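You operate a simulated robot arm through the tools that you are given. There is no shell and no other tool. Be economical: measure what you need, move in short steps, check, and stop when the job is done.

You are at the controls of a simulated robot arm. One attempt, no reset.

Task
Brew a pot of mild coffee with the purple pack.
Fine: switch the coffee maker on, press brew once and wait for the green light.

It is judged by the outcome, as a careful person would: the job done as asked, and still so three seconds after it is handed in. It fails if anything else is knocked over, pushed out of place, dropped, spilled or broken.

Robot
A 7-joint arm with a two-finger parallel gripper, fixed in place. Base frame: the origin is at the foot of the arm, x ahead of it, y to its left, z up; the work surface is at about z = 0.001. Units: m, rad, N and s.
With the tool pointing down near the work surface it reaches from about 0.22 to 0.58 m from the base axis. Its first joint turns from -1.152 to 1.152 rad. Payload 2.5 kg.
Tool frame: the origin (TCP) lies between the finger pads and is the grasp point; the fingertips stand 0.023 m ahead of it; z points along the fingers, y is the line along which they close. Largest opening 0.094 m; finger width 0.038, thickness 0.01; the body of the gripper, 0.054 by 0.096 m, starts 0.039 m behind the TCP.
Orientation is told as [roll, pitch, yaw] about the base's x, y, z axes, in that order, counted from this pose: with the fingers straight down and closing along the base's y, the tool's x points along the base's -x, its y along +y and its z along -z.

Tools
- The arm moves only by the tool move_arm. Its argument "targets" is one flat list of numbers, 7 for each row, row after row: the turn, a rotation vector about the base's x, y, z in units of 5 degrees (1.0 is 5 degrees), then the shift along the base's x, y, z in units of 50 mm (1.0 is 50 mm), then the opening, from 0 (shut) to 1 (fully open). In form: [rx, ry, rz, dx, dy, dz, fingers, rx, ry, rz, dx, dy, dz, fingers, ...]. A call has 1 to 20 rows; each row shifts and turns the commanded pose from where the row before left it. A call with a number of a shift or a turn outside -1 to 1 is refused whole. Rows are played at 5 a second. More than 0.05 m and 0.15 rad between two rows, or a gripper value outside its range, and nothing of the call is played. A pose out of reach is approached as far as the arm can. The call stops where the force on the tool passes 70 N (or 10 N more than at its start, if that is more) or the arm is blocked; 0.2 s more then pass. Each finger travels about 0.108 m/s and halts on what it meets, pressing with about 34 N; the grip force reading is that of the motor and also rises with nothing between the fingers. The clock runs only during rows and for 0.2 s after the last one: add rows that do not move to give the fingers time. The reply holds the time, the measured pose of the TCP, the force on the tool along the base axes, the opening and the grip force, in the units named above and with some noise.
- Cameras (640 x 400 px; columns grow to the right, rows downward): "scene" is fixed at [0.1254, -0.4064, 0.5532]; the picture's right is [0.80, -0.60, 0.00], its down [-0.28, -0.37, -0.88] and it looks along [0.53, 0.71, -0.47] (base axes); focal length 256 px, centre (320, 200). "wrist" rides on the gripper at [0.086, 0.016, -0.074] in the tool frame; the picture's right is [-0.18, 0.98, 0.00], its down [-0.58, -0.11, -0.81] and it looks along [-0.79, -0.15, 0.59] (tool axes); focal length 243 px, centre (320, 200). There is no depth. A picture from a camera that has moved, and an enlarged one, comes with that camera's place and axes in the base frame and with its lens.
- grab_frame(camera): a new picture of that camera. It takes no simulated time.
- enlarge(camera, box): a new picture of the part [left, top, right, bottom] of that camera's present view, enlarged. It takes no simulated time.
- close_job(): hands the job in; it is judged then, once.

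Go step by step. Nothing tells you positions but the pictures and the camera data: compare them with the known pose of the tool, close in by small moves and look again before you grip or let go. The budget is 120 turns and 68 pictures, counting those below and the enlarged ones. Unless the task says otherwise, let go and move clear before handing in, and close with one line.

The tools are called after "Call:" as a command line: name --argument value ..., lists and objects as JSON in quotes. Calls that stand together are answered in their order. move_arm: Moves the arm, as the interface text tells. Its arguments: {"type":"object","properties":{"targets":{"type":"array","items":{"type":"number"}}},"required":["targets"]} The other tools are called the same way: grab_frame (camera) takes a picture; enlarge (camera, box) takes an enlarged picture of a part of a camera's view; close_job () hands the job in.

At the start:

```text
time: 0.0
ee_pos: [0.3994, 0.0378, 0.4814]
orientation: [0.0, 0.0, 0.001]
contact_force: [1.0, -0.5, 0.3]
opening: 0.0938
grasp_force: 0.0
```

scene: 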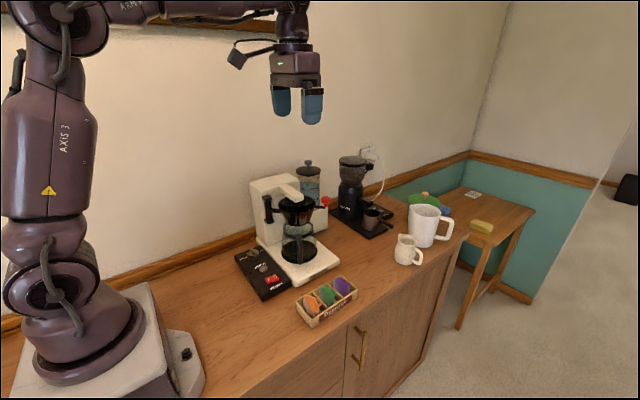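
wrist: 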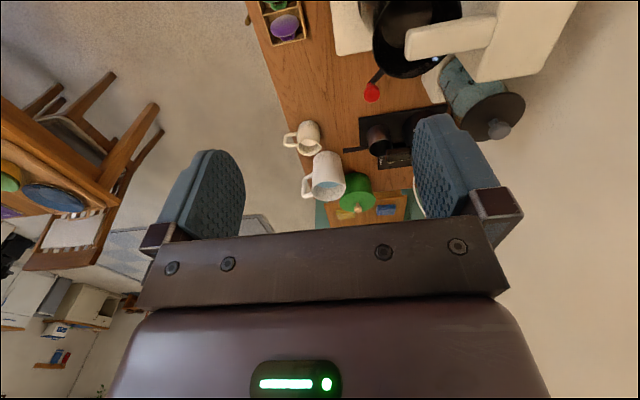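

I see a drip coffee maker with a control panel, and a box with orange, green and purple packs. I'll look closer at both.

Call:
enlarge --camera "scene" --box '[225, 150, 385, 250]'

Call:
enlarge --camera "scene" --box '[225, 240, 369, 330]'

Call:
enlarge --camera "scene" --box '[330, 140, 490, 280]'

```text
4.00 times, centred on (305, 200) of scene
camera zoom: at [0.1254, -0.4064, 0.5532], right [0.8, -0.6, 0.0], down [-0.28, -0.37, -0.88], along [0.53, 0.71, -0.47], focal length 1026 px, centre (380, 200)
```

zoom: 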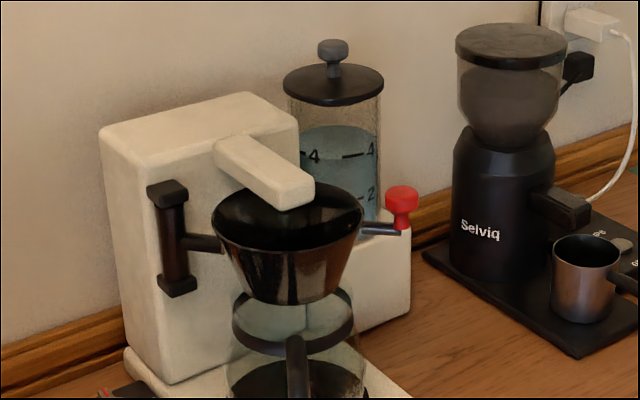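

```text
4.44 times, centred on (297, 285) of scene
camera zoom: at [0.1254, -0.4064, 0.5532], right [0.8, -0.6, 0.0], down [-0.28, -0.37, -0.88], along [0.53, 0.71, -0.47], focal length 1140 px, centre (422, -178)
```

zoom: 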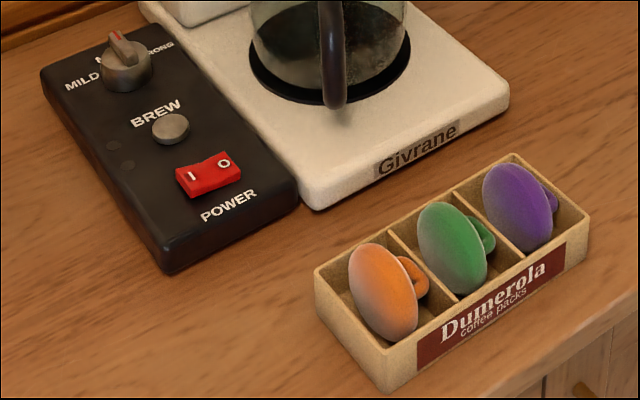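

```text
2.86 times, centred on (410, 210) of scene
camera zoom: at [0.1254, -0.4064, 0.5532], right [0.8, -0.6, 0.0], down [-0.28, -0.37, -0.88], along [0.53, 0.71, -0.47], focal length 733 px, centre (63, 171)
```

zoom: 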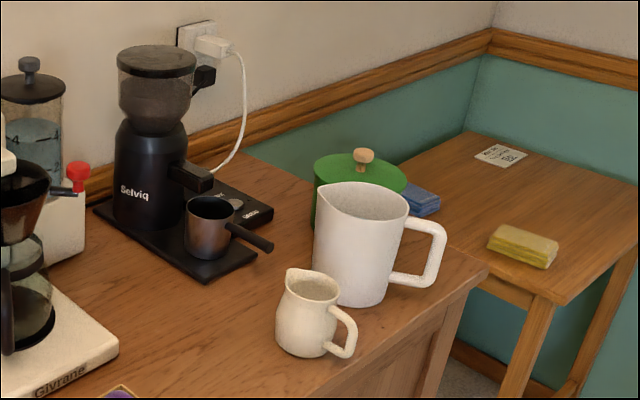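

Call:
enlarge --camera "wrist" --box '[330, 0, 570, 150]'

Call:
enlarge --camera "scene" --box '[255, 185, 351, 245]'

```text
2.67 times, centred on (450, 75) of wrist
camera zoom: at [0.3131, 0.0547, 0.5574], right [0.18, 0.98, 0.0], down [0.58, -0.11, 0.81], along [0.79, -0.15, -0.59], focal length 647 px, centre (-27, 533)
```

zoom: 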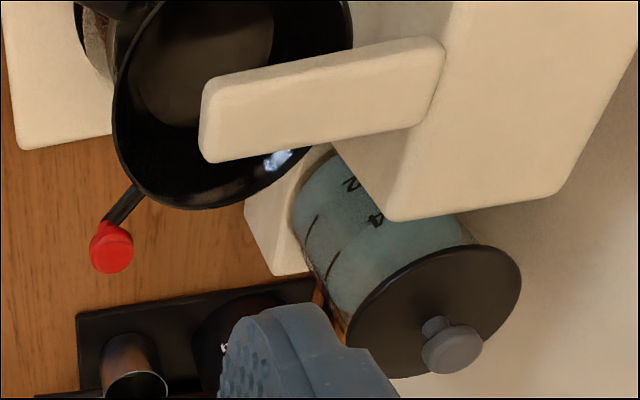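

```text
6.67 times, centred on (303, 215) of scene
camera zoom: at [0.1254, -0.4064, 0.5532], right [0.8, -0.6, 0.0], down [-0.28, -0.37, -0.88], along [0.53, 0.71, -0.47], focal length 1710 px, centre (433, 100)
```

zoom: 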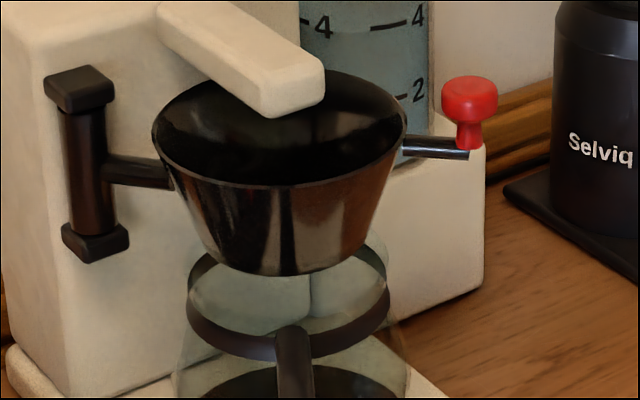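

The red knob at about (0.518, 0.093, 0.22) is the handle of a swing-out basket. It is hinged at about (0.395, 0.215), and the basket centre is at about (0.46, 0.155) under the spout. I'll move above the knob with the fingers turned to close along its swing direction.

Call:
move_arm --targets '[0, 0, -1, 0.262, 0.122, -0.35, 0.65, 0, 0, -1, 0.262, 0.122, -0.35, 0.65, 0, 0, -1, 0.262, 0.122, -0.35, 0.65, 0, 0, -1, 0.262, 0.122, -0.35, 0.65, 0, 0, -1, 0.262, 0.122, -0.35, 0.65, 0, 0, -1, 0.262, 0.122, -0.35, 0.65, 0, 0, -1, 0.262, 0.122, -0.35, 0.65, 0, 0, -1, 0.262, 0.122, -0.35, 0.65, 0, 0, -1, 0.262, 0.122, -0.35, 0.65]'

Call:
grab_frame --camera "scene"

Call:
grab_frame --camera "wrist"

```text
time: 2.0
ee_pos: [0.5163, 0.0911, 0.3248]
orientation: [-0.001, 0.0, -0.787]
contact_force: [0.6, -0.1, 0.0]
opening: 0.0609
grasp_force: 0.1
```

```text
60 pictures are left
```

scene: 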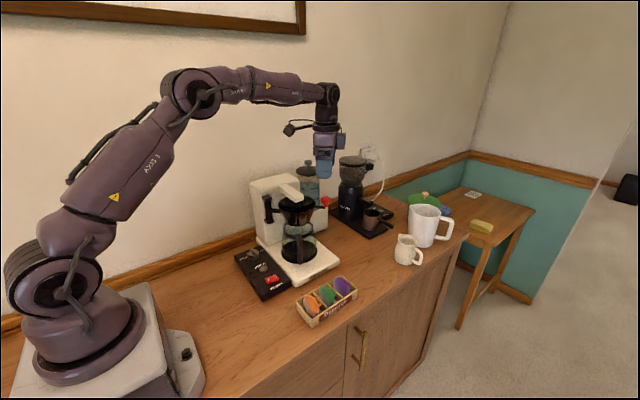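

```text
59 pictures are left
camera wrist: at [0.4684, 0.1657, 0.4003], right [0.83, 0.56, 0.0], down [0.33, -0.49, 0.81], along [0.46, -0.67, -0.59], focal length 243 px, centre (320, 200)
```

wrist: 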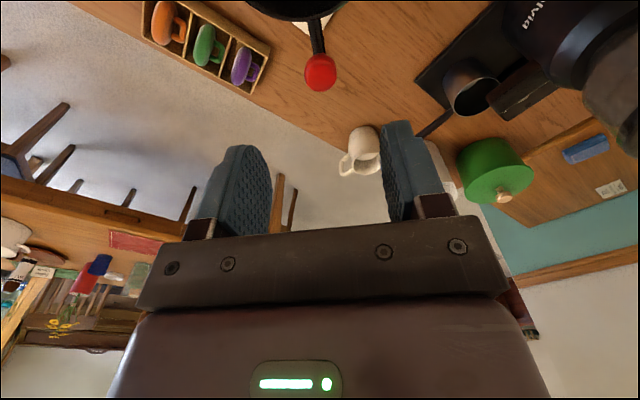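

The knob's estimated position is confirmed at (0.5185, 0.0935, 0.22). I'll descend around it.

Call:
move_arm --targets '[0, 0, 0, 0.02, 0.02, -0.8, 0.65, 0, 0, 0, 0.02, 0.02, -0.8, 0.65, 0, 0, 0, 0, 0, -0.7, 0.65]'

Call:
enlarge --camera "scene" --box '[255, 155, 383, 235]'

Call:
grab_frame --camera "wrist"

```text
time: 2.8
ee_pos: [0.5201, 0.0936, 0.2102]
orientation: [0.0, 0.0, -0.785]
contact_force: [0.1, -0.5, 0.0]
opening: 0.0612
grasp_force: 0.0
```

```text
5.00 times, centred on (319, 195) of scene
camera zoom: at [0.1254, -0.4064, 0.5532], right [0.8, -0.6, 0.0], down [-0.28, -0.37, -0.88], along [0.53, 0.71, -0.47], focal length 1283 px, centre (325, 225)
```

zoom: 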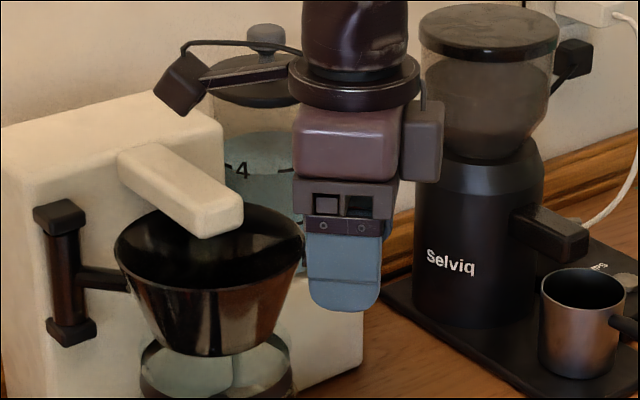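

```text
57 pictures are left
camera wrist: at [0.4702, 0.1677, 0.2852], right [0.82, 0.57, 0.0], down [0.33, -0.49, 0.81], along [0.46, -0.67, -0.59], focal length 243 px, centre (320, 200)
```

wrist: 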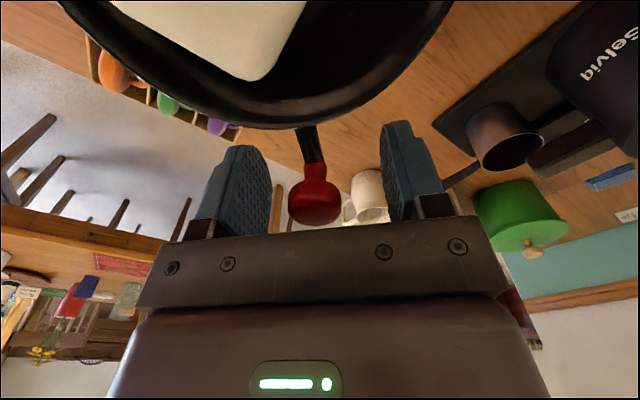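

The fingers straddle the knob. I'll close on it and start a short swing.

Call:
move_arm --targets '[0, 0, 0, 0, 0, 0, 0, 0, 0, 0, 0, 0, 0, 0, 0, 0, 0, 0, 0, 0, 0, 0, 0, -1, -0.22, -0.207, 0, 0, 0, 0, -1, -0.237, -0.187, 0, 0]'

Call:
enlarge --camera "scene" --box '[255, 155, 383, 235]'

```text
time: 4.0
ee_pos: [0.4966, 0.0746, 0.2088]
orientation: [0.001, 0.001, -0.96]
contact_force: [-0.6, 2.0, -6.9]
opening: 0.0232
grasp_force: 44.8
```

```text
5.00 times, centred on (319, 195) of scene
camera zoom: at [0.1255, -0.4064, 0.5532], right [0.8, -0.6, 0.0], down [-0.28, -0.37, -0.88], along [0.53, 0.71, -0.47], focal length 1283 px, centre (325, 225)
```

zoom: 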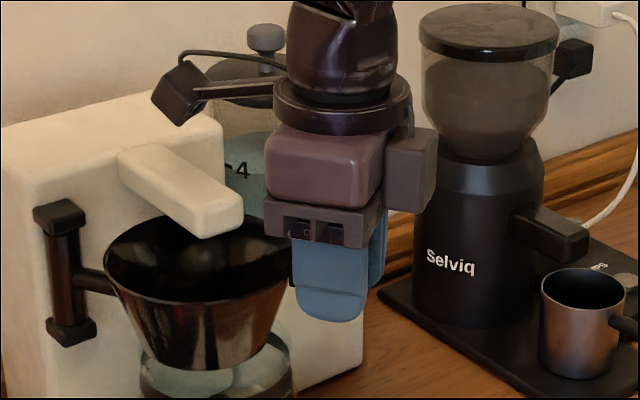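

The basket swings with little force. I'll continue along the arc.

Call:
move_arm --targets '[0, 0, -1, -0.253, -0.165, 0, 0, 0, 0, -1, -0.266, -0.143, 0, 0, 0, 0, -1, -0.278, -0.119, 0, 0, 0, 0, -1, -0.287, -0.094, 0, 0]'

```text
time: 5.0
ee_pos: [0.4422, 0.0512, 0.2098]
orientation: [0.001, 0.004, -1.306]
contact_force: [-5.0, 12.7, -4.4]
opening: 0.0231
grasp_force: 44.9
```

The side force suggests the true radius is a little smaller, so I'll correct slightly inward and continue.

Call:
move_arm --targets '[0, 0, -1, -0.294, -0.02, 0, 0, 0, 0, -1, -0.299, -0.013, 0, 0, 0, 0, -1, -0.302, 0.0, 0, 0]'

Call:
grab_frame --camera "scene"

```text
time: 5.8
ee_pos: [0.3979, 0.0453, 0.2075]
orientation: [0.002, -0.001, -1.576]
contact_force: [-0.5, -5.7, 2.2]
opening: 0.0231
grasp_force: 44.5
```

```text
55 pictures are left
```

scene: 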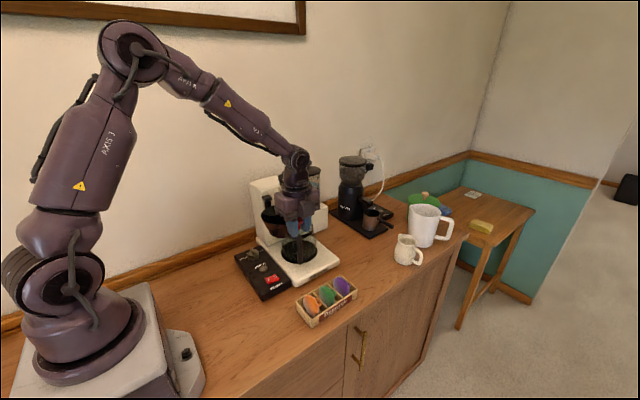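

Basket is now around -90°. I'll swing about 15° more, so it clears the spout well.

Call:
move_arm --targets '[0, 0, -1, -0.3, 0.0, 0, 0, 0, 0, -1, -0.3, 0.025, 0, 0, 0, 0, -1, -0.296, 0.055, 0, 0, 0, 0, 0, 0, 0, 0, 0]'

Call:
enlarge --camera "scene" --box '[225, 160, 353, 240]'

Call:
grab_frame --camera "wrist"

```text
time: 6.8
ee_pos: [0.353, 0.052, 0.2092]
orientation: [-0.001, 0.001, -1.831]
contact_force: [-0.1, 1.9, 2.8]
opening: 0.0228
grasp_force: 44.8
```

```text
5.00 times, centred on (289, 200) of scene
camera zoom: at [0.1254, -0.4064, 0.5532], right [0.8, -0.6, 0.0], down [-0.28, -0.37, -0.88], along [0.53, 0.71, -0.47], focal length 1283 px, centre (475, 200)
```

zoom: 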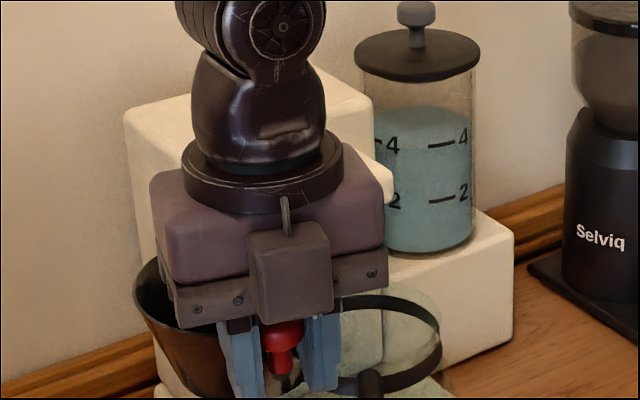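

```text
53 pictures are left
camera wrist: at [0.3912, 0.1322, 0.2851], right [0.9, -0.43, 0.0], down [-0.26, -0.53, 0.81], along [-0.35, -0.73, -0.59], focal length 243 px, centre (320, 200)
```

wrist: 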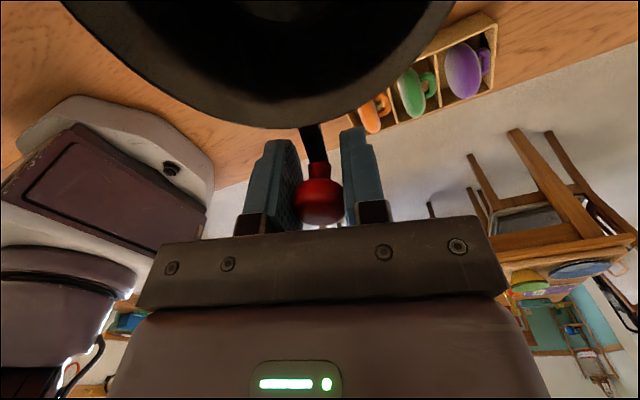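

The basket is out, centred around (0.372, 0.128). I'll let go of the knob and rise.

Call:
move_arm --targets '[0, 0, 0, 0, 0, 0, 0.6, 0, 0, 0, 0, 0, 0, 0.6, 0, 0, 0, 0, 0, 0.8, 0.6, 0, 0, 0, 0, 0, 1, 0.6, 0, 0, 0, 0, 0, 1, 0.6]'

Call:
grab_frame --camera "scene"

Call:
grab_frame --camera "wrist"

```text
time: 8.0
ee_pos: [0.352, 0.0513, 0.3488]
orientation: [0.0, 0.001, -1.831]
contact_force: [0.4, 1.0, 0.5]
opening: 0.0565
grasp_force: 0.1
```

```text
52 pictures are left
```

scene: 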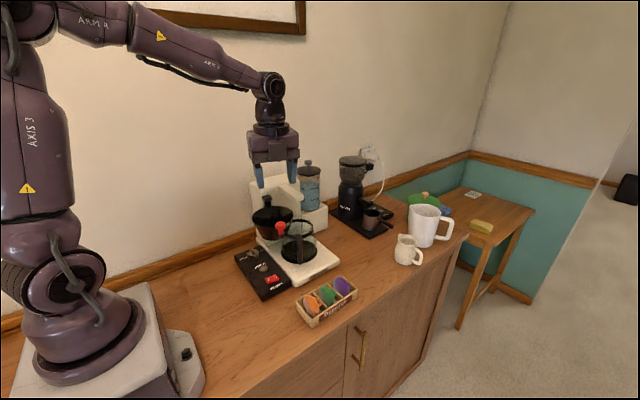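

```text
51 pictures are left
camera wrist: at [0.3901, 0.1319, 0.425], right [0.9, -0.43, 0.0], down [-0.26, -0.53, 0.81], along [-0.35, -0.73, -0.59], focal length 243 px, centre (320, 200)
```

wrist: 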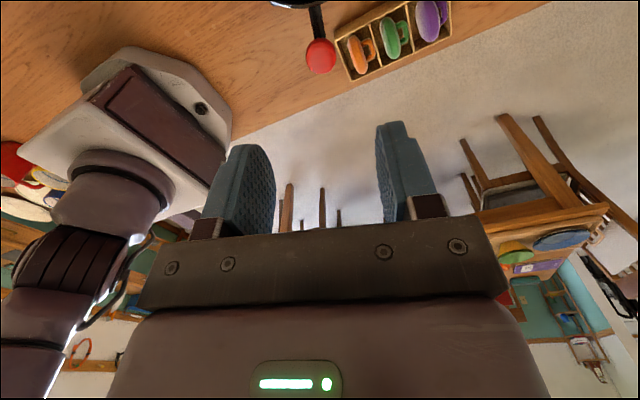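

The basket stays put. Next I'll move for a close view of the packs; the row runs along x at y≈-0.057, with purple at x≈0.455.

Call:
move_arm --targets '[0, 0, 1, 0.6, -0.3, 0, 0.6, 0, 0, 1, 0.6, -0.35, -0.7, 0.6, 0, 0, 1, 0.56, -0.35, -0.9, 0.6]'

Call:
enlarge --camera "wrist" --box '[200, 0, 440, 150]'

Call:
enlarge --camera "scene" --box '[285, 265, 365, 330]'

Call:
enlarge --camera "scene" --box '[225, 180, 345, 255]'

```text
refused: row 3 steps farther than a row can; nothing moved
```

```text
2.67 times, centred on (320, 75) of wrist
camera zoom: at [0.3901, 0.1319, 0.425], right [0.9, -0.43, 0.0], down [-0.26, -0.53, 0.81], along [-0.35, -0.73, -0.59], focal length 647 px, centre (320, 533)
```

zoom: 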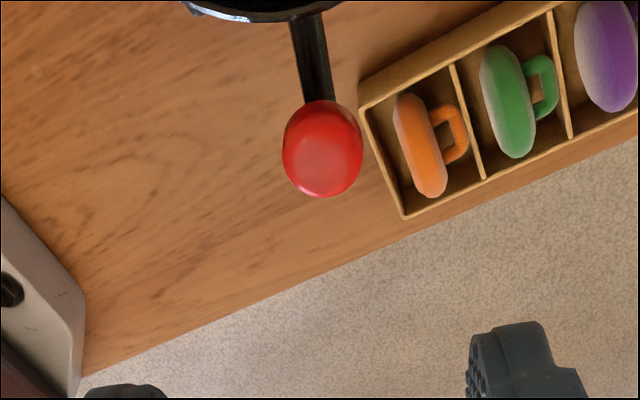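

```text
6.15 times, centred on (325, 298) of scene
camera zoom: at [0.1254, -0.4064, 0.5532], right [0.8, -0.6, 0.0], down [-0.28, -0.37, -0.88], along [0.53, 0.71, -0.47], focal length 1579 px, centre (289, -400)
```

zoom: 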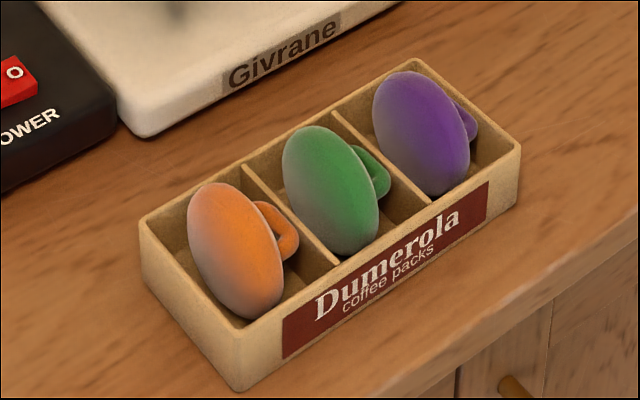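

```text
5.33 times, centred on (285, 218) of scene
camera zoom: at [0.1254, -0.4064, 0.5532], right [0.8, -0.6, 0.0], down [-0.28, -0.37, -0.88], along [0.53, 0.71, -0.47], focal length 1368 px, centre (507, 107)
```

zoom: 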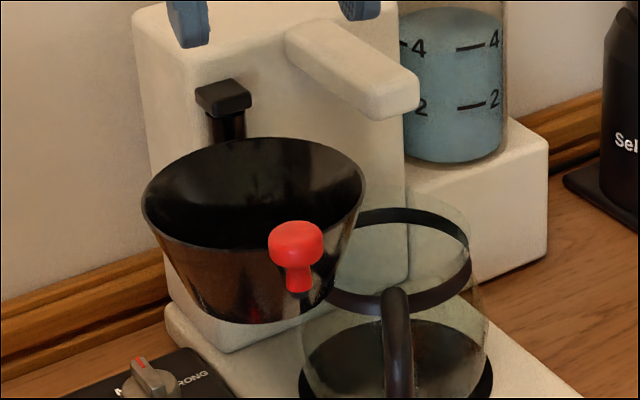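

The packs are discs standing roughly across x, each with a loop on its +x side. I'll come closer to see the purple one's geometry.

Call:
move_arm --targets '[0, 0, 1, 0.6, -0.3, 0, 0.6, 0, 0, 1, 0.6, -0.35, -0.6, 0.6, 0, 0, 1, 0.6, -0.35, -0.6, 0.6, 0, 0, 0, 0, 0, -0.4, 0.6]'

Call:
enlarge --camera "wrist" --box '[200, 0, 440, 150]'

```text
time: 9.0
ee_pos: [0.4427, 0.0005, 0.2698]
orientation: [-0.001, -0.003, -1.57]
contact_force: [0.4, 1.0, -0.2]
opening: 0.0565
grasp_force: 0.2
```

```text
2.67 times, centred on (320, 75) of wrist
camera zoom: at [0.4585, 0.088, 0.3453], right [0.98, -0.18, 0.0], down [-0.11, -0.58, 0.81], along [-0.15, -0.79, -0.59], focal length 647 px, centre (320, 533)
```

zoom: 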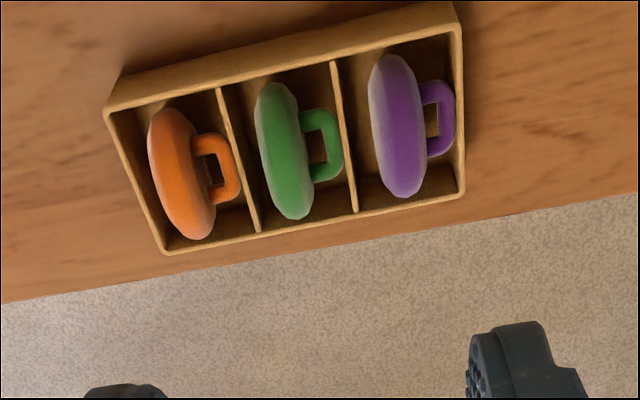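

Triangulating puts the purple disc at about (0.468, -0.042), 0.06 across with its top near z 0.064 and walls near 0.03. I'll go above it and check.

Call:
move_arm --targets '[0, 0, 0, 0.25, -0.43, -0.8, 0.55, 0, 0, 0, 0.25, -0.43, -0.8, 0.55, 0, 0, 0, 0, 0, -0.9, 0.55, 0, 0, 0, 0, 0, 0, 0.55]'

Call:
enlarge --camera "scene" --box '[265, 190, 425, 330]'

Call:
grab_frame --camera "wrist"

```text
time: 10.0
ee_pos: [0.468, -0.0416, 0.1443]
orientation: [0.0, 0.001, -1.571]
contact_force: [-0.4, 0.8, -0.1]
opening: 0.0515
grasp_force: 0.1
```

```text
2.86 times, centred on (345, 260) of scene
camera zoom: at [0.1254, -0.4064, 0.5532], right [0.8, -0.6, 0.0], down [-0.28, -0.37, -0.88], along [0.53, 0.71, -0.47], focal length 733 px, centre (249, 29)
```

zoom: 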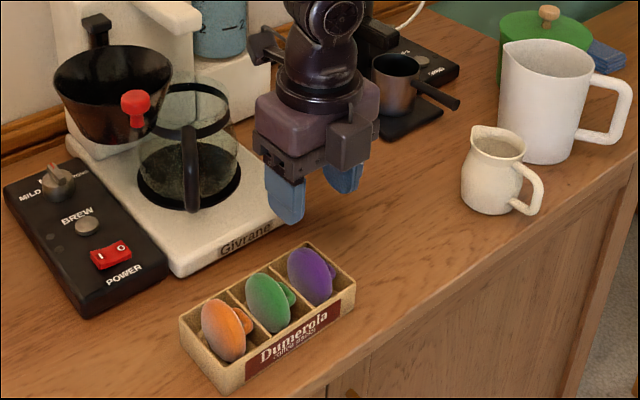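

```text
45 pictures are left
camera wrist: at [0.4846, 0.0449, 0.2203], right [0.98, -0.18, 0.0], down [-0.11, -0.58, 0.81], along [-0.15, -0.79, -0.59], focal length 243 px, centre (320, 200)
```

wrist: 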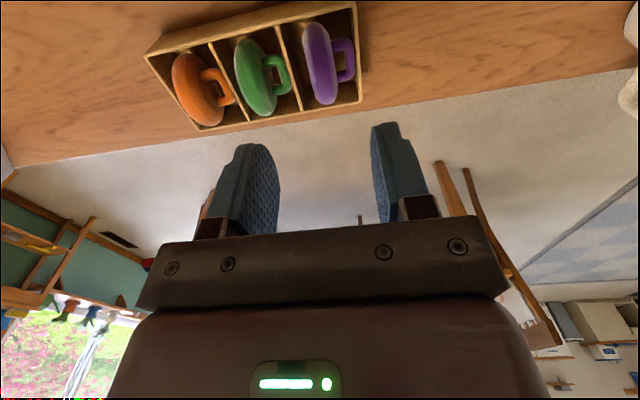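

Alignment holds at (0.468, -0.041). I'll descend until the fingertips are at z≈0.045, above the loop and walls, and check.

Call:
move_arm --targets '[0, 0, 0, 0, 0, -0.8, 0.55, 0, 0, 0, 0, 0, -0.73, 0.55]'

Call:
enlarge --camera "scene" --box '[281, 240, 377, 320]'

Call:
enlarge --camera "wrist" --box '[160, 50, 480, 250]'

```text
time: 10.6
ee_pos: [0.4667, -0.0423, 0.0672]
orientation: [0.0, 0.001, -1.568]
contact_force: [-0.1, -1.1, 0.7]
opening: 0.0517
grasp_force: 0.0
```

```text
5.00 times, centred on (329, 280) of scene
camera zoom: at [0.1254, -0.4064, 0.5532], right [0.8, -0.6, 0.0], down [-0.28, -0.37, -0.88], along [0.53, 0.71, -0.47], focal length 1283 px, centre (275, -200)
```

zoom: 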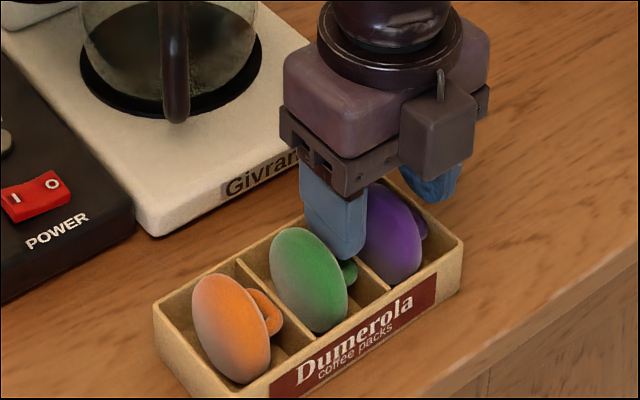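

```text
2.00 times, centred on (320, 150) of wrist
camera zoom: at [0.4838, 0.0457, 0.1429], right [0.98, -0.18, 0.0], down [-0.11, -0.58, 0.81], along [-0.15, -0.79, -0.59], focal length 485 px, centre (320, 300)
```

zoom: 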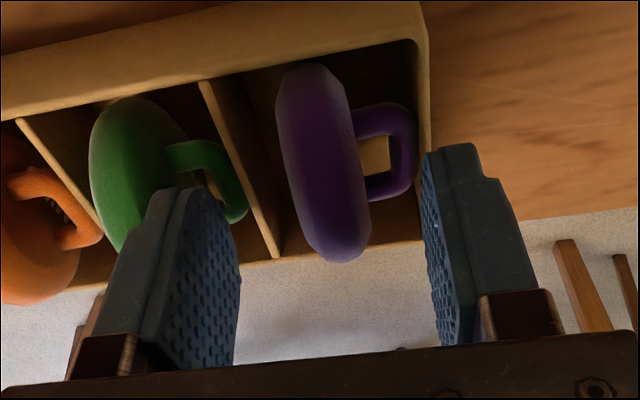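

The fingers straddle the disc, above the loop and walls. I'll close.

Call:
move_arm --targets '[0, 0, 0, 0.02, 0, 0, 0.3, 0, 0, 0, 0, 0, 0, 0, 0, 0, 0, 0, 0, 0, 0, 0, 0, 0, 0, 0, 0, 0]'

Call:
enlarge --camera "wrist" --box '[160, 50, 480, 250]'

```text
time: 11.6
ee_pos: [0.4684, -0.0425, 0.0682]
orientation: [0.0, 0.0, -1.572]
contact_force: [0.1, -0.2, -0.2]
opening: 0.0168
grasp_force: 33.9
```

```text
2.00 times, centred on (320, 150) of wrist
camera zoom: at [0.4848, 0.0458, 0.1432], right [0.98, -0.18, 0.0], down [-0.11, -0.58, 0.81], along [-0.15, -0.79, -0.59], focal length 485 px, centre (320, 300)
```

zoom: 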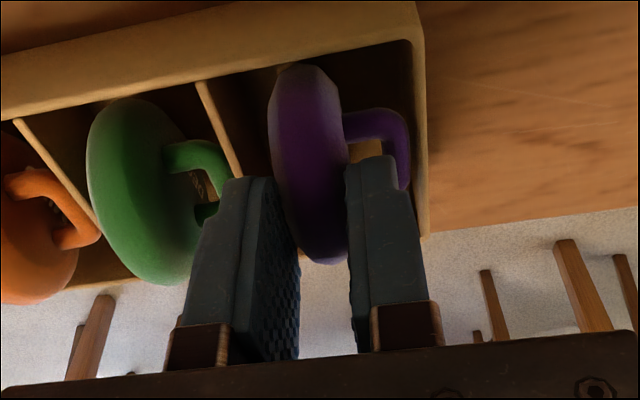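

It grips at 0.017 m. I'll lift slowly and watch that the box stays.

Call:
move_arm --targets '[0, 0, 0, 0, 0, 0.2, 0, 0, 0, 0, 0, 0, 0.4, 0, 0, 0, 0, 0, 0, 0.6, 0]'

Call:
enlarge --camera "scene" --box '[265, 210, 393, 320]'

```text
time: 12.4
ee_pos: [0.4686, -0.0416, 0.1282]
orientation: [-0.001, 0.0, -1.571]
contact_force: [-0.3, 1.1, 0.1]
opening: 0.0167
grasp_force: 33.5
```

```text
3.64 times, centred on (329, 265) of scene
camera zoom: at [0.1254, -0.4064, 0.5532], right [0.8, -0.6, 0.0], down [-0.28, -0.37, -0.88], along [0.53, 0.71, -0.47], focal length 933 px, centre (287, -36)
```

zoom: 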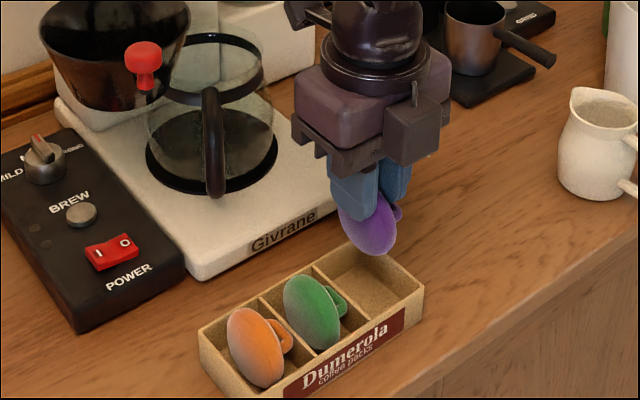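

The purple pack is held cleanly and the box is undisturbed. I'll raise it, turn the hand back to yaw 0 and carry it above the basket at about (0.372, 0.131).

Call:
move_arm --targets '[0, 0, 1, 0, 0, 0.86, 0, 0, 0, 1, 0, 0, 0.86, 0, 0, 0, 1, 0, 0, 0.86, 0, 0, 0, 1, 0, 0, 0.86, 0, 0, 0, 1, -0.138, 0.246, 0, 0, 0, 0, 1, -0.138, 0.246, 0, 0, 0, 0, 1, -0.138, 0.246, 0, 0, 0, 0, 1, -0.138, 0.246, 0, 0, 0, 0, 1, -0.138, 0.246, 0, 0, 0, 0, 1, -0.138, 0.246, 0, 0, 0, 0, 1, -0.138, 0.246, 0, 0, 0, 0, 1, -0.138, 0.246, 0, 0, 0, 0, 1, -0.138, 0.246, 0, 0, 0, 0, 1, -0.138, 0.246, 0, 0, 0, 0, 1, -0.138, 0.246, 0, 0, 0, 0, 1, -0.138, 0.246, 0, 0, 0, 0, 1, -0.138, 0.246, 0, 0, 0, 0, 1, -0.138, 0.246, 0, 0]'

Call:
enlarge --camera "scene" --box '[215, 130, 343, 230]'

Call:
grab_frame --camera "wrist"

```text
time: 16.2
ee_pos: [0.373, 0.1307, 0.2991]
orientation: [-0.001, -0.001, 0.001]
contact_force: [0.2, 0.1, -0.9]
opening: 0.0167
grasp_force: 34.7
```

```text
4.00 times, centred on (279, 180) of scene
camera zoom: at [0.1254, -0.4064, 0.5532], right [0.8, -0.6, 0.0], down [-0.28, -0.37, -0.88], along [0.53, 0.71, -0.47], focal length 1026 px, centre (484, 280)
```

zoom: 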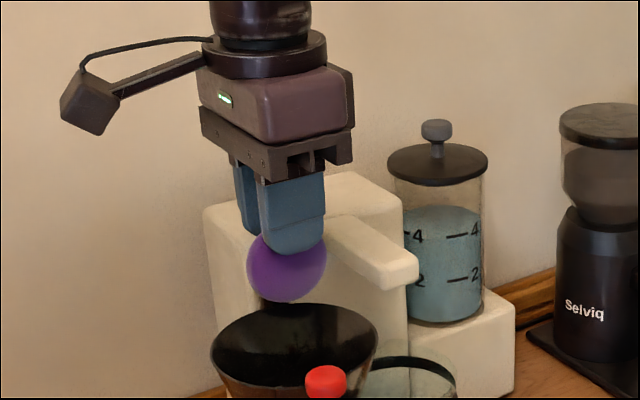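

```text
39 pictures are left
camera wrist: at [0.2859, 0.1482, 0.3753], right [0.18, 0.98, 0.0], down [0.58, -0.11, 0.81], along [0.79, -0.15, -0.59], focal length 243 px, centre (320, 200)
```

wrist: 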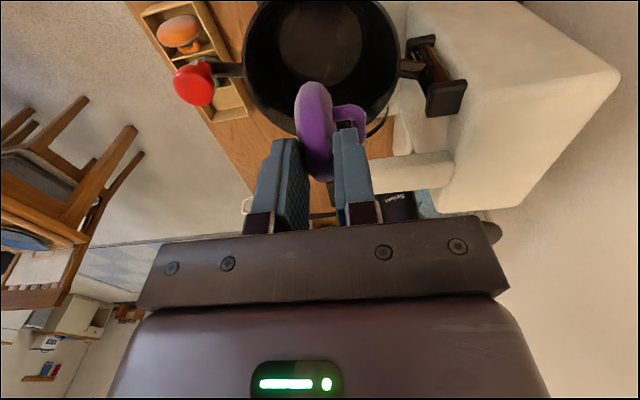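

The pack is over the basket with its loop facing +y. I'll tilt the hand 20° so it settles loop-up and lies flat, then lower it part way.

Call:
move_arm --targets '[1, 0, 0, 0.01, -0.06, -0.2, 0, 1, 0, 0, 0.01, -0.06, -0.2, 0, 1, 0, 0, 0.01, -0.06, -0.2, 0, 1, 0, 0, 0.01, -0.07, -0.3, 0, 0, 0, 0, 0, 0, -0.2, 0]'

Call:
enlarge --camera "scene" --box '[215, 150, 343, 230]'

Call:
enlarge --camera "wrist" --box '[160, 0, 480, 200]'

```text
time: 17.4
ee_pos: [0.3732, 0.1178, 0.2436]
orientation: [0.351, 0.0, 0.0]
contact_force: [0.8, 0.4, 0.6]
opening: 0.0165
grasp_force: 34.3
```

```text
5.00 times, centred on (279, 190) of scene
camera zoom: at [0.1254, -0.4064, 0.5532], right [0.8, -0.6, 0.0], down [-0.28, -0.37, -0.88], along [0.53, 0.71, -0.47], focal length 1283 px, centre (525, 250)
```

zoom: 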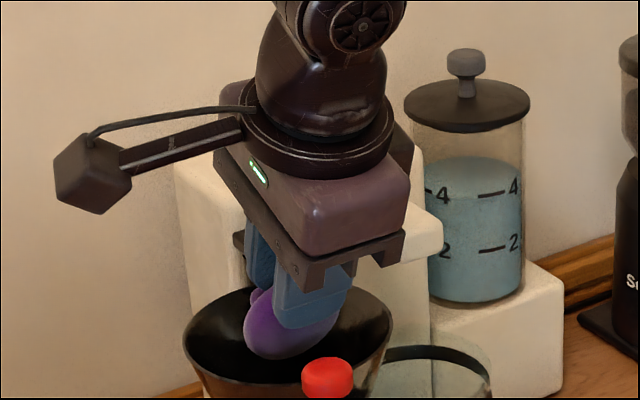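

```text
2.00 times, centred on (320, 100) of wrist
camera zoom: at [0.2883, 0.1086, 0.3207], right [0.18, 0.92, 0.34], down [0.58, -0.38, 0.72], along [0.79, 0.06, -0.61], focal length 485 px, centre (320, 400)
```

zoom: 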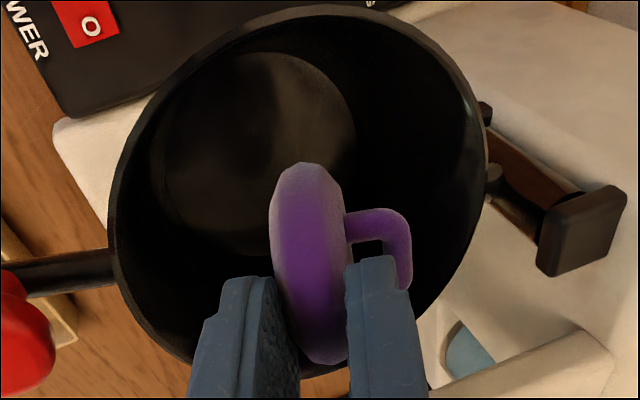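

The pack is inside the rim outline. I'll lower it to the floor gently.

Call:
move_arm --targets '[0, 0, 0, -0.04, 0, -0.2, 0, 0, 0, 0, 0, 0, -0.2, 0, 0, 0, 0, 0, 0, -0.2, 0]'

Call:
enlarge --camera "scene" --box '[215, 150, 343, 230]'

Call:
enlarge --camera "wrist" --box '[160, 0, 480, 200]'

```text
time: 18.2
ee_pos: [0.3732, 0.1178, 0.2141]
orientation: [0.349, 0.0, 0.001]
contact_force: [-0.7, 0.0, -0.8]
opening: 0.0167
grasp_force: 33.7
```

```text
5.00 times, centred on (279, 190) of scene
camera zoom: at [0.1254, -0.4064, 0.5532], right [0.8, -0.6, 0.0], down [-0.28, -0.37, -0.88], along [0.53, 0.71, -0.47], focal length 1283 px, centre (525, 250)
```

zoom: 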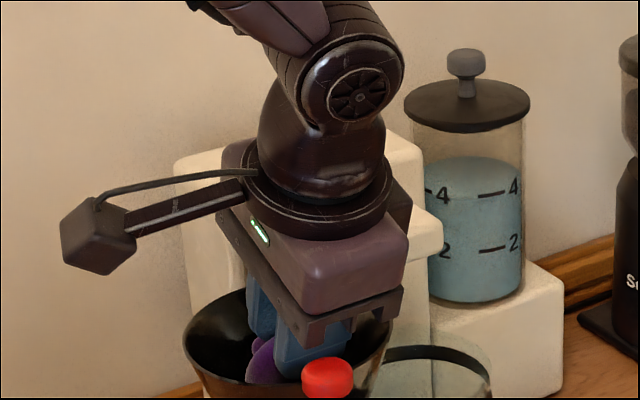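

```text
2.00 times, centred on (320, 100) of wrist
camera zoom: at [0.2862, 0.1091, 0.291], right [0.18, 0.92, 0.34], down [0.58, -0.38, 0.72], along [0.79, 0.06, -0.61], focal length 485 px, centre (320, 400)
```

zoom: 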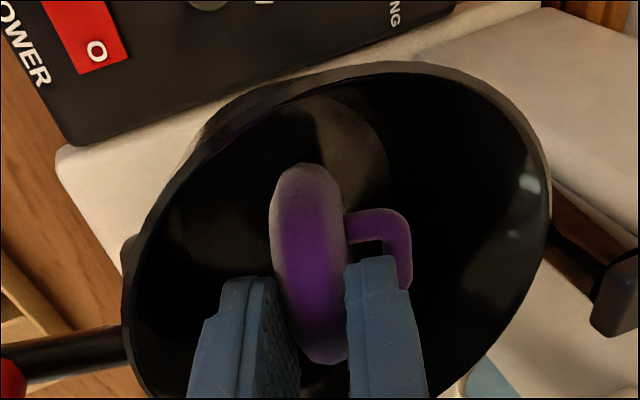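

There's no contact yet, so I'll lower a few millimetres more, then open.

Call:
move_arm --targets '[0, 0, 0, 0, 0, -0.06, 0, 0, 0, 0, 0, 0, -0.04, 0]'

```text
time: 18.8
ee_pos: [0.372, 0.1175, 0.2089]
orientation: [0.35, -0.003, 0.001]
contact_force: [-0.8, -1.5, 6.5]
opening: 0.0167
grasp_force: 34.4
```

The light upward force means the pack touches the bottom. I'll release it and rise.

Call:
move_arm --targets '[0, 0, 0, 0, 0, 0, 0.42, 0, 0, 0, 0, 0, 0, 0.42, 0, 0, 0, 0, -0.03, 0.4, 0.42, 0, 0, 0, 0, -0.04, 0.6, 0.42, 0, 0, 0, 0, 0, 0.8, 0.42]'

Call:
enlarge --camera "scene" --box '[215, 150, 343, 230]'

Call:
enlarge --camera "wrist" --box '[160, 0, 480, 200]'

```text
time: 20.0
ee_pos: [0.3712, 0.114, 0.2996]
orientation: [0.348, 0.003, -0.002]
contact_force: [-0.2, -0.2, 0.8]
opening: 0.0393
grasp_force: 0.0
```

```text
5.00 times, centred on (279, 190) of scene
camera zoom: at [0.1254, -0.4064, 0.5532], right [0.8, -0.6, 0.0], down [-0.28, -0.37, -0.88], along [0.53, 0.71, -0.47], focal length 1283 px, centre (525, 250)
```

zoom: 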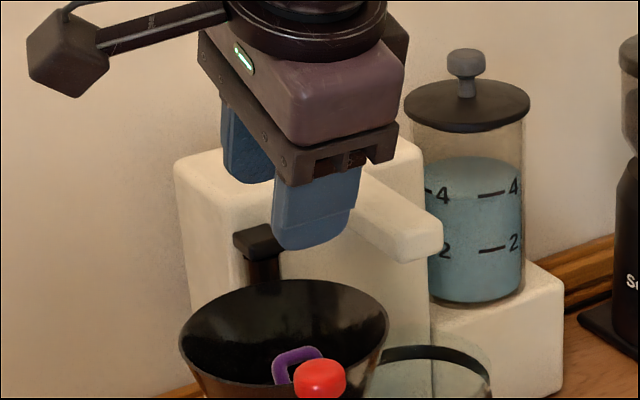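

```text
2.00 times, centred on (320, 100) of wrist
camera zoom: at [0.2855, 0.1048, 0.3764], right [0.18, 0.92, 0.34], down [0.58, -0.38, 0.72], along [0.79, 0.06, -0.61], focal length 485 px, centre (320, 400)
```

zoom: 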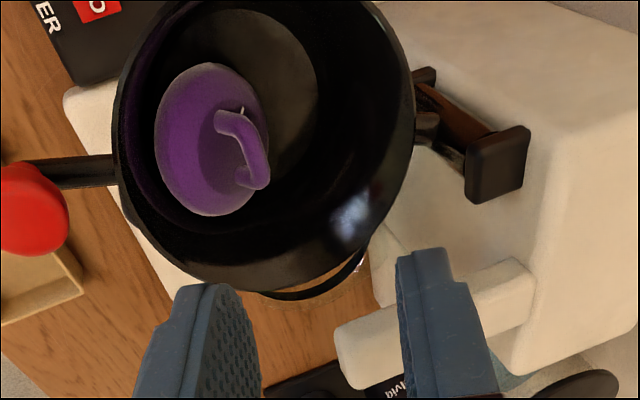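

The pack lies loop-up but leans on the -y wall. I'll straighten the hand and use half-closed fingers around the loop to ease it to the middle.

Call:
move_arm --targets '[-1, 0, 0, 0, 0.06, -0.2, 0.3, -1, 0, 0, 0, 0.06, -0.2, 0.3, -1, 0, 0, 0, 0.06, -0.2, 0.3, -1, 0, 0, 0, 0.06, -0.2, 0.3]'

Call:
enlarge --camera "wrist" --box '[160, 0, 480, 200]'

```text
time: 21.0
ee_pos: [0.3727, 0.1267, 0.2596]
orientation: [-0.003, 0.0, -0.001]
contact_force: [-0.4, 0.0, 0.2]
opening: 0.0282
grasp_force: 0.1
```

```text
2.00 times, centred on (320, 100) of wrist
camera zoom: at [0.2862, 0.1434, 0.335], right [0.18, 0.98, 0.0], down [0.58, -0.11, 0.81], along [0.79, -0.15, -0.59], focal length 485 px, centre (320, 400)
```

zoom: 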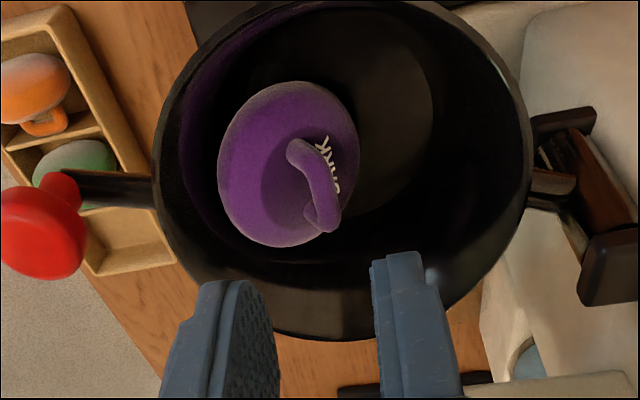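

Triangulating puts the loop top at about (0.373, 0.126, 0.181). I'll lower the fingers around it so the -y finger presses the raised side of the disc down gently.

Call:
move_arm --targets '[0, 0, 0, 0, 0, -0.6, 0.3, 0, 0, 0, 0, 0, -0.4, 0.3, 0, 0, 0, 0, 0, -0.15, 0.3, 0, 0, 0, 0, 0, -0.1, 0.3]'

Call:
enlarge --camera "wrist" --box '[160, 0, 480, 200]'

```text
time: 22.0
ee_pos: [0.372, 0.1245, 0.1975]
orientation: [0.0, -0.001, 0.001]
contact_force: [0.5, -0.2, -0.6]
opening: 0.0282
grasp_force: 0.2
```

```text
2.00 times, centred on (320, 100) of wrist
camera zoom: at [0.2859, 0.1431, 0.2729], right [0.18, 0.98, 0.0], down [0.58, -0.11, 0.81], along [0.79, -0.15, -0.59], focal length 485 px, centre (320, 400)
```

zoom: 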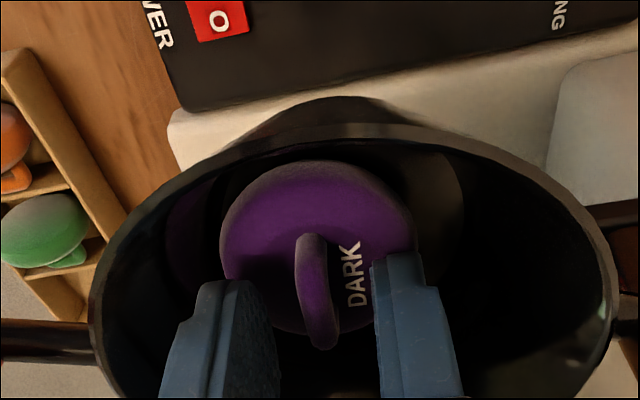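

The loop is between the fingers. I'll slide gently +y to centre the pack.

Call:
move_arm --targets '[0, 0, 0, 0, 0, -0.06, 0.25, 0, 0, 0, 0, 0.12, 0, 0.2, 0, 0, 0, 0, 0.12, 0, 0.2, 0, 0, 0, 0, 0.12, 0, 0.2]'

Call:
enlarge --camera "wrist" --box '[160, 0, 480, 200]'

```text
time: 23.0
ee_pos: [0.3725, 0.1433, 0.1951]
orientation: [0.001, -0.001, -0.002]
contact_force: [-0.8, -0.4, 0.0]
opening: 0.0187
grasp_force: 0.1
```

```text
2.00 times, centred on (320, 100) of wrist
camera zoom: at [0.2861, 0.1614, 0.2702], right [0.18, 0.98, 0.0], down [0.58, -0.11, 0.81], along [0.79, -0.15, -0.59], focal length 485 px, centre (320, 400)
```

zoom: 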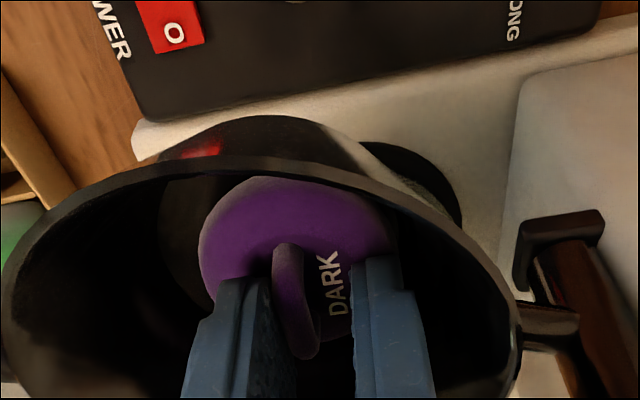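

It moved across. I'll lift out and look.

Call:
move_arm --targets '[0, 0, 0, 0, -0.05, 0.1, 0.28, 0, 0, 0, 0, 0, 0.6, 0.28, 0, 0, 0, 0, -0.2, 0.9, 0.28]'

Call:
enlarge --camera "wrist" --box '[160, 0, 480, 200]'

```text
time: 23.8
ee_pos: [0.3714, 0.1311, 0.2757]
orientation: [0.001, -0.001, 0.002]
contact_force: [0.8, -0.2, -0.9]
opening: 0.0264
grasp_force: 0.1
```

```text
2.00 times, centred on (320, 100) of wrist
camera zoom: at [0.2861, 0.1487, 0.3514], right [0.18, 0.98, 0.0], down [0.58, -0.11, 0.81], along [0.79, -0.15, -0.59], focal length 485 px, centre (320, 400)
```

zoom: 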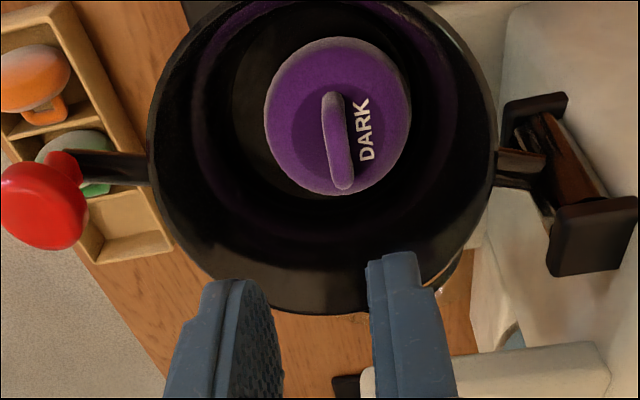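

The pack now lies flat and centred. I'll turn back to the knob at about (0.351, 0.052) to swing the basket in.

Call:
move_arm --targets '[0, 0, -1, -0.02, -0.08, 0.2, 0.6, 0, 0, -1, -0.02, -0.08, 0.2, 0.6, 0, 0, -1, -0.02, -0.08, 0.2, 0.6, 0, 0, -1, -0.02, -0.08, 0.2, 0.6, 0, 0, -1, -0.02, -0.08, 0, 0.6, 0, 0, -1, -0.02, -0.08, 0, 0.6, 0, 0, -1, -0.02, -0.08, 0, 0.6, 0, 0, -1, -0.02, -0.08, 0, 0.6, 0, 0, -1, -0.02, -0.08, 0, 0.6, 0, 0, -1, -0.02, -0.08, 0, 0.6, 0, 0, -1, -0.02, -0.08, 0, 0.6, 0, 0, -1, -0.02, -0.08, 0, 0.6, 0, 0, -1, -0.02, -0.08, 0, 0.6, 0, 0, -1, -0.02, -0.08, 0, 0.6, 0, 0, -1, -0.02, -0.08, 0, 0.6, 0, 0, -1, -0.02, -0.08, 0, 0.6, 0, 0, -1, -0.02, -0.08, 0, 0.6, 0, 0, -1, -0.02, -0.08, 0, 0.6, 0, 0, -1, -0.02, -0.08, 0, 0.6, 0, 0, -1, -0.02, -0.08, 0, 0.6]'

Call:
grab_frame --camera "wrist"

```text
time: 28.0
ee_pos: [0.3514, 0.0516, 0.314]
orientation: [-0.001, -0.001, -1.746]
contact_force: [1.0, -0.3, -1.0]
opening: 0.0565
grasp_force: 0.0
```

```text
28 pictures are left
camera wrist: at [0.3832, 0.1354, 0.39], right [0.94, -0.35, 0.0], down [-0.21, -0.55, 0.81], along [-0.28, -0.75, -0.59], focal length 243 px, centre (320, 200)
```

wrist: 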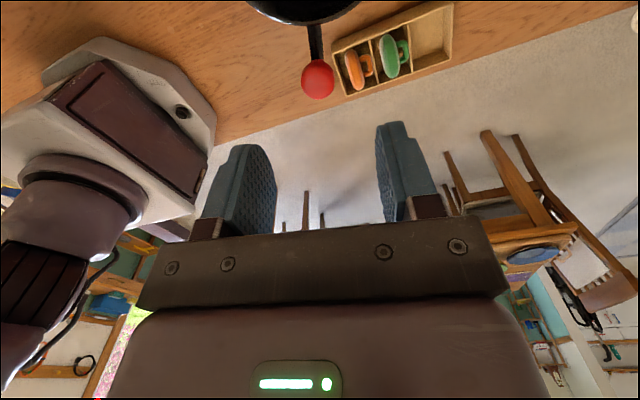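

Knob confirmed. I'll descend and grip it.

Call:
move_arm --targets '[0, 0, 0, 0.01, 0.03, -0.7, 0.6, 0, 0, 0, 0, 0, -0.7, 0.6, 0, 0, 0, 0, 0, -0.7, 0.6, 0, 0, 0, 0, 0, 0, 0, 0, 0, 0, 0, 0, 0, 0, 0, 0, 0, 0, 0, 0, 0]'

```text
time: 29.4
ee_pos: [0.3526, 0.0536, 0.2089]
orientation: [-0.001, -0.001, -1.746]
contact_force: [0.6, 0.3, -5.4]
opening: 0.023
grasp_force: 45.4
```

Call:
move_arm --targets '[0, 0, 1, 0.291, -0.071, 0, 0, 0, 0, 1, 0.296, -0.045, 0, 0, 0, 0, 1, 0.299, -0.019, 0, 0, 0, 0, 1, 0.299, 0.007, 0, 0, 0, 0, 1, 0.2975, 0.033, 0, 0, 0, 0, 1, 0.293, 0.06, 0, 0]'

```text
time: 30.8
ee_pos: [0.4424, 0.0511, 0.2089]
orientation: [0.001, 0.001, -1.219]
contact_force: [-0.1, 1.2, -0.8]
opening: 0.0231
grasp_force: 45.5
```

The swing is smooth with low forces. I'll complete the arc back.

Call:
move_arm --targets '[0, 0, 1, 0.287, 0.085, 0, 0, 0, 0, 1, 0.2786, 0.11, 0, 0, 0, 0, 1, 0.2677, 0.134, 0, 0, 0, 0, 1, 0.255, 0.157, 0, 0, 0, 0, 1, 0.24, 0.1785, 0, 0, 0, 0, 1, 0.2235, 0.199, 0, 0]'

Call:
enlarge --camera "scene" --box '[245, 155, 373, 235]'

```text
time: 32.2
ee_pos: [0.517, 0.0936, 0.2091]
orientation: [-0.007, 0.002, -0.7]
contact_force: [-14.4, -9.7, -1.1]
opening: 0.023
grasp_force: 45.1
```

```text
5.00 times, centred on (309, 195) of scene
camera zoom: at [0.1254, -0.4064, 0.5532], right [0.8, -0.6, 0.0], down [-0.28, -0.37, -0.89], along [0.53, 0.71, -0.47], focal length 1283 px, centre (375, 225)
```

zoom: 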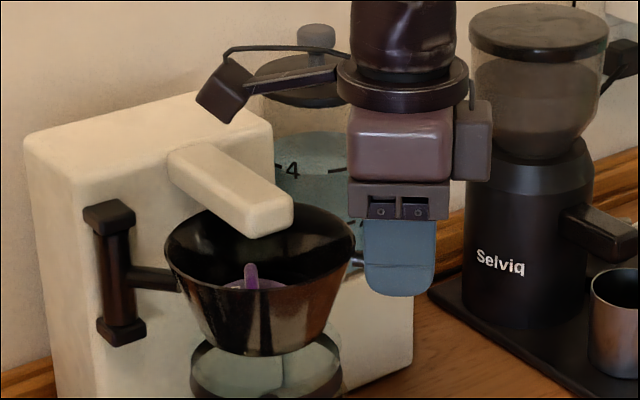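

The basket hit its stop under the spout with the pack inside. I'll release, rise and move to view the control panel.

Call:
move_arm --targets '[0, 0, 0, 0, 0, 0, 0.6, 0, 0, 0, 0, 0, 0, 0.6, 0, 0, 0, 0, 0, 0.7, 0.6, 0, 0, 0, 0, 0, 0.9, 0.6, 0, 0, 0, 0, 0, 0.9, 0.6, 0, 0, 1, -0.5, 0.1, 0, 0.6, 0, 0, 1, -0.5, 0.1, 0, 0.6, 0, 0, 1, -0.5, 0.1, 0, 0.6, 0, 0, 1, -0.5, 0.1, 0, 0.6, 0, 0, 1, -0.6, 0.1, 0, 0.6, 0, 0, 1, -0.6, 0.1, 0, 0.6, 0, 0, 1, -0.6, 0.1, 0, 0.6, 0, 0, 1, -0.6, 0.1, 0, 0.6, 0, 0, 0, 0, 0.1, -0.8, 0.6, 0, 0, 0, 0, 0.1, -0.8, 0.6]'

Call:
grab_frame --camera "scene"

Call:
grab_frame --camera "wrist"

```text
time: 35.4
ee_pos: [0.2981, 0.146, 0.2562]
orientation: [-0.001, 0.0, 0.002]
contact_force: [0.9, 0.1, 0.9]
opening: 0.0566
grasp_force: 0.1
```

```text
26 pictures are left
```

scene: 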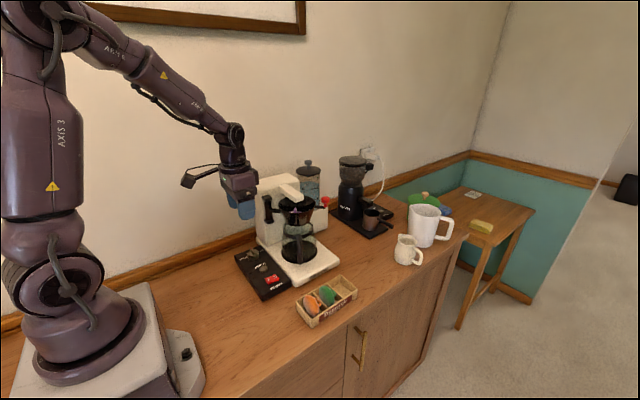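

```text
25 pictures are left
camera wrist: at [0.2125, 0.1619, 0.3302], right [0.18, 0.98, 0.0], down [0.58, -0.11, 0.81], along [0.79, -0.15, -0.59], focal length 243 px, centre (320, 200)
```

wrist: 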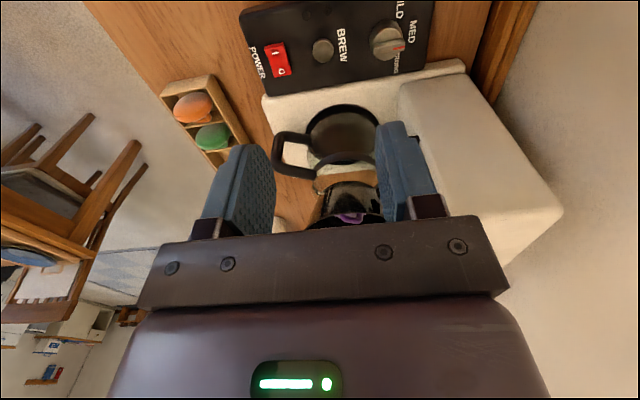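

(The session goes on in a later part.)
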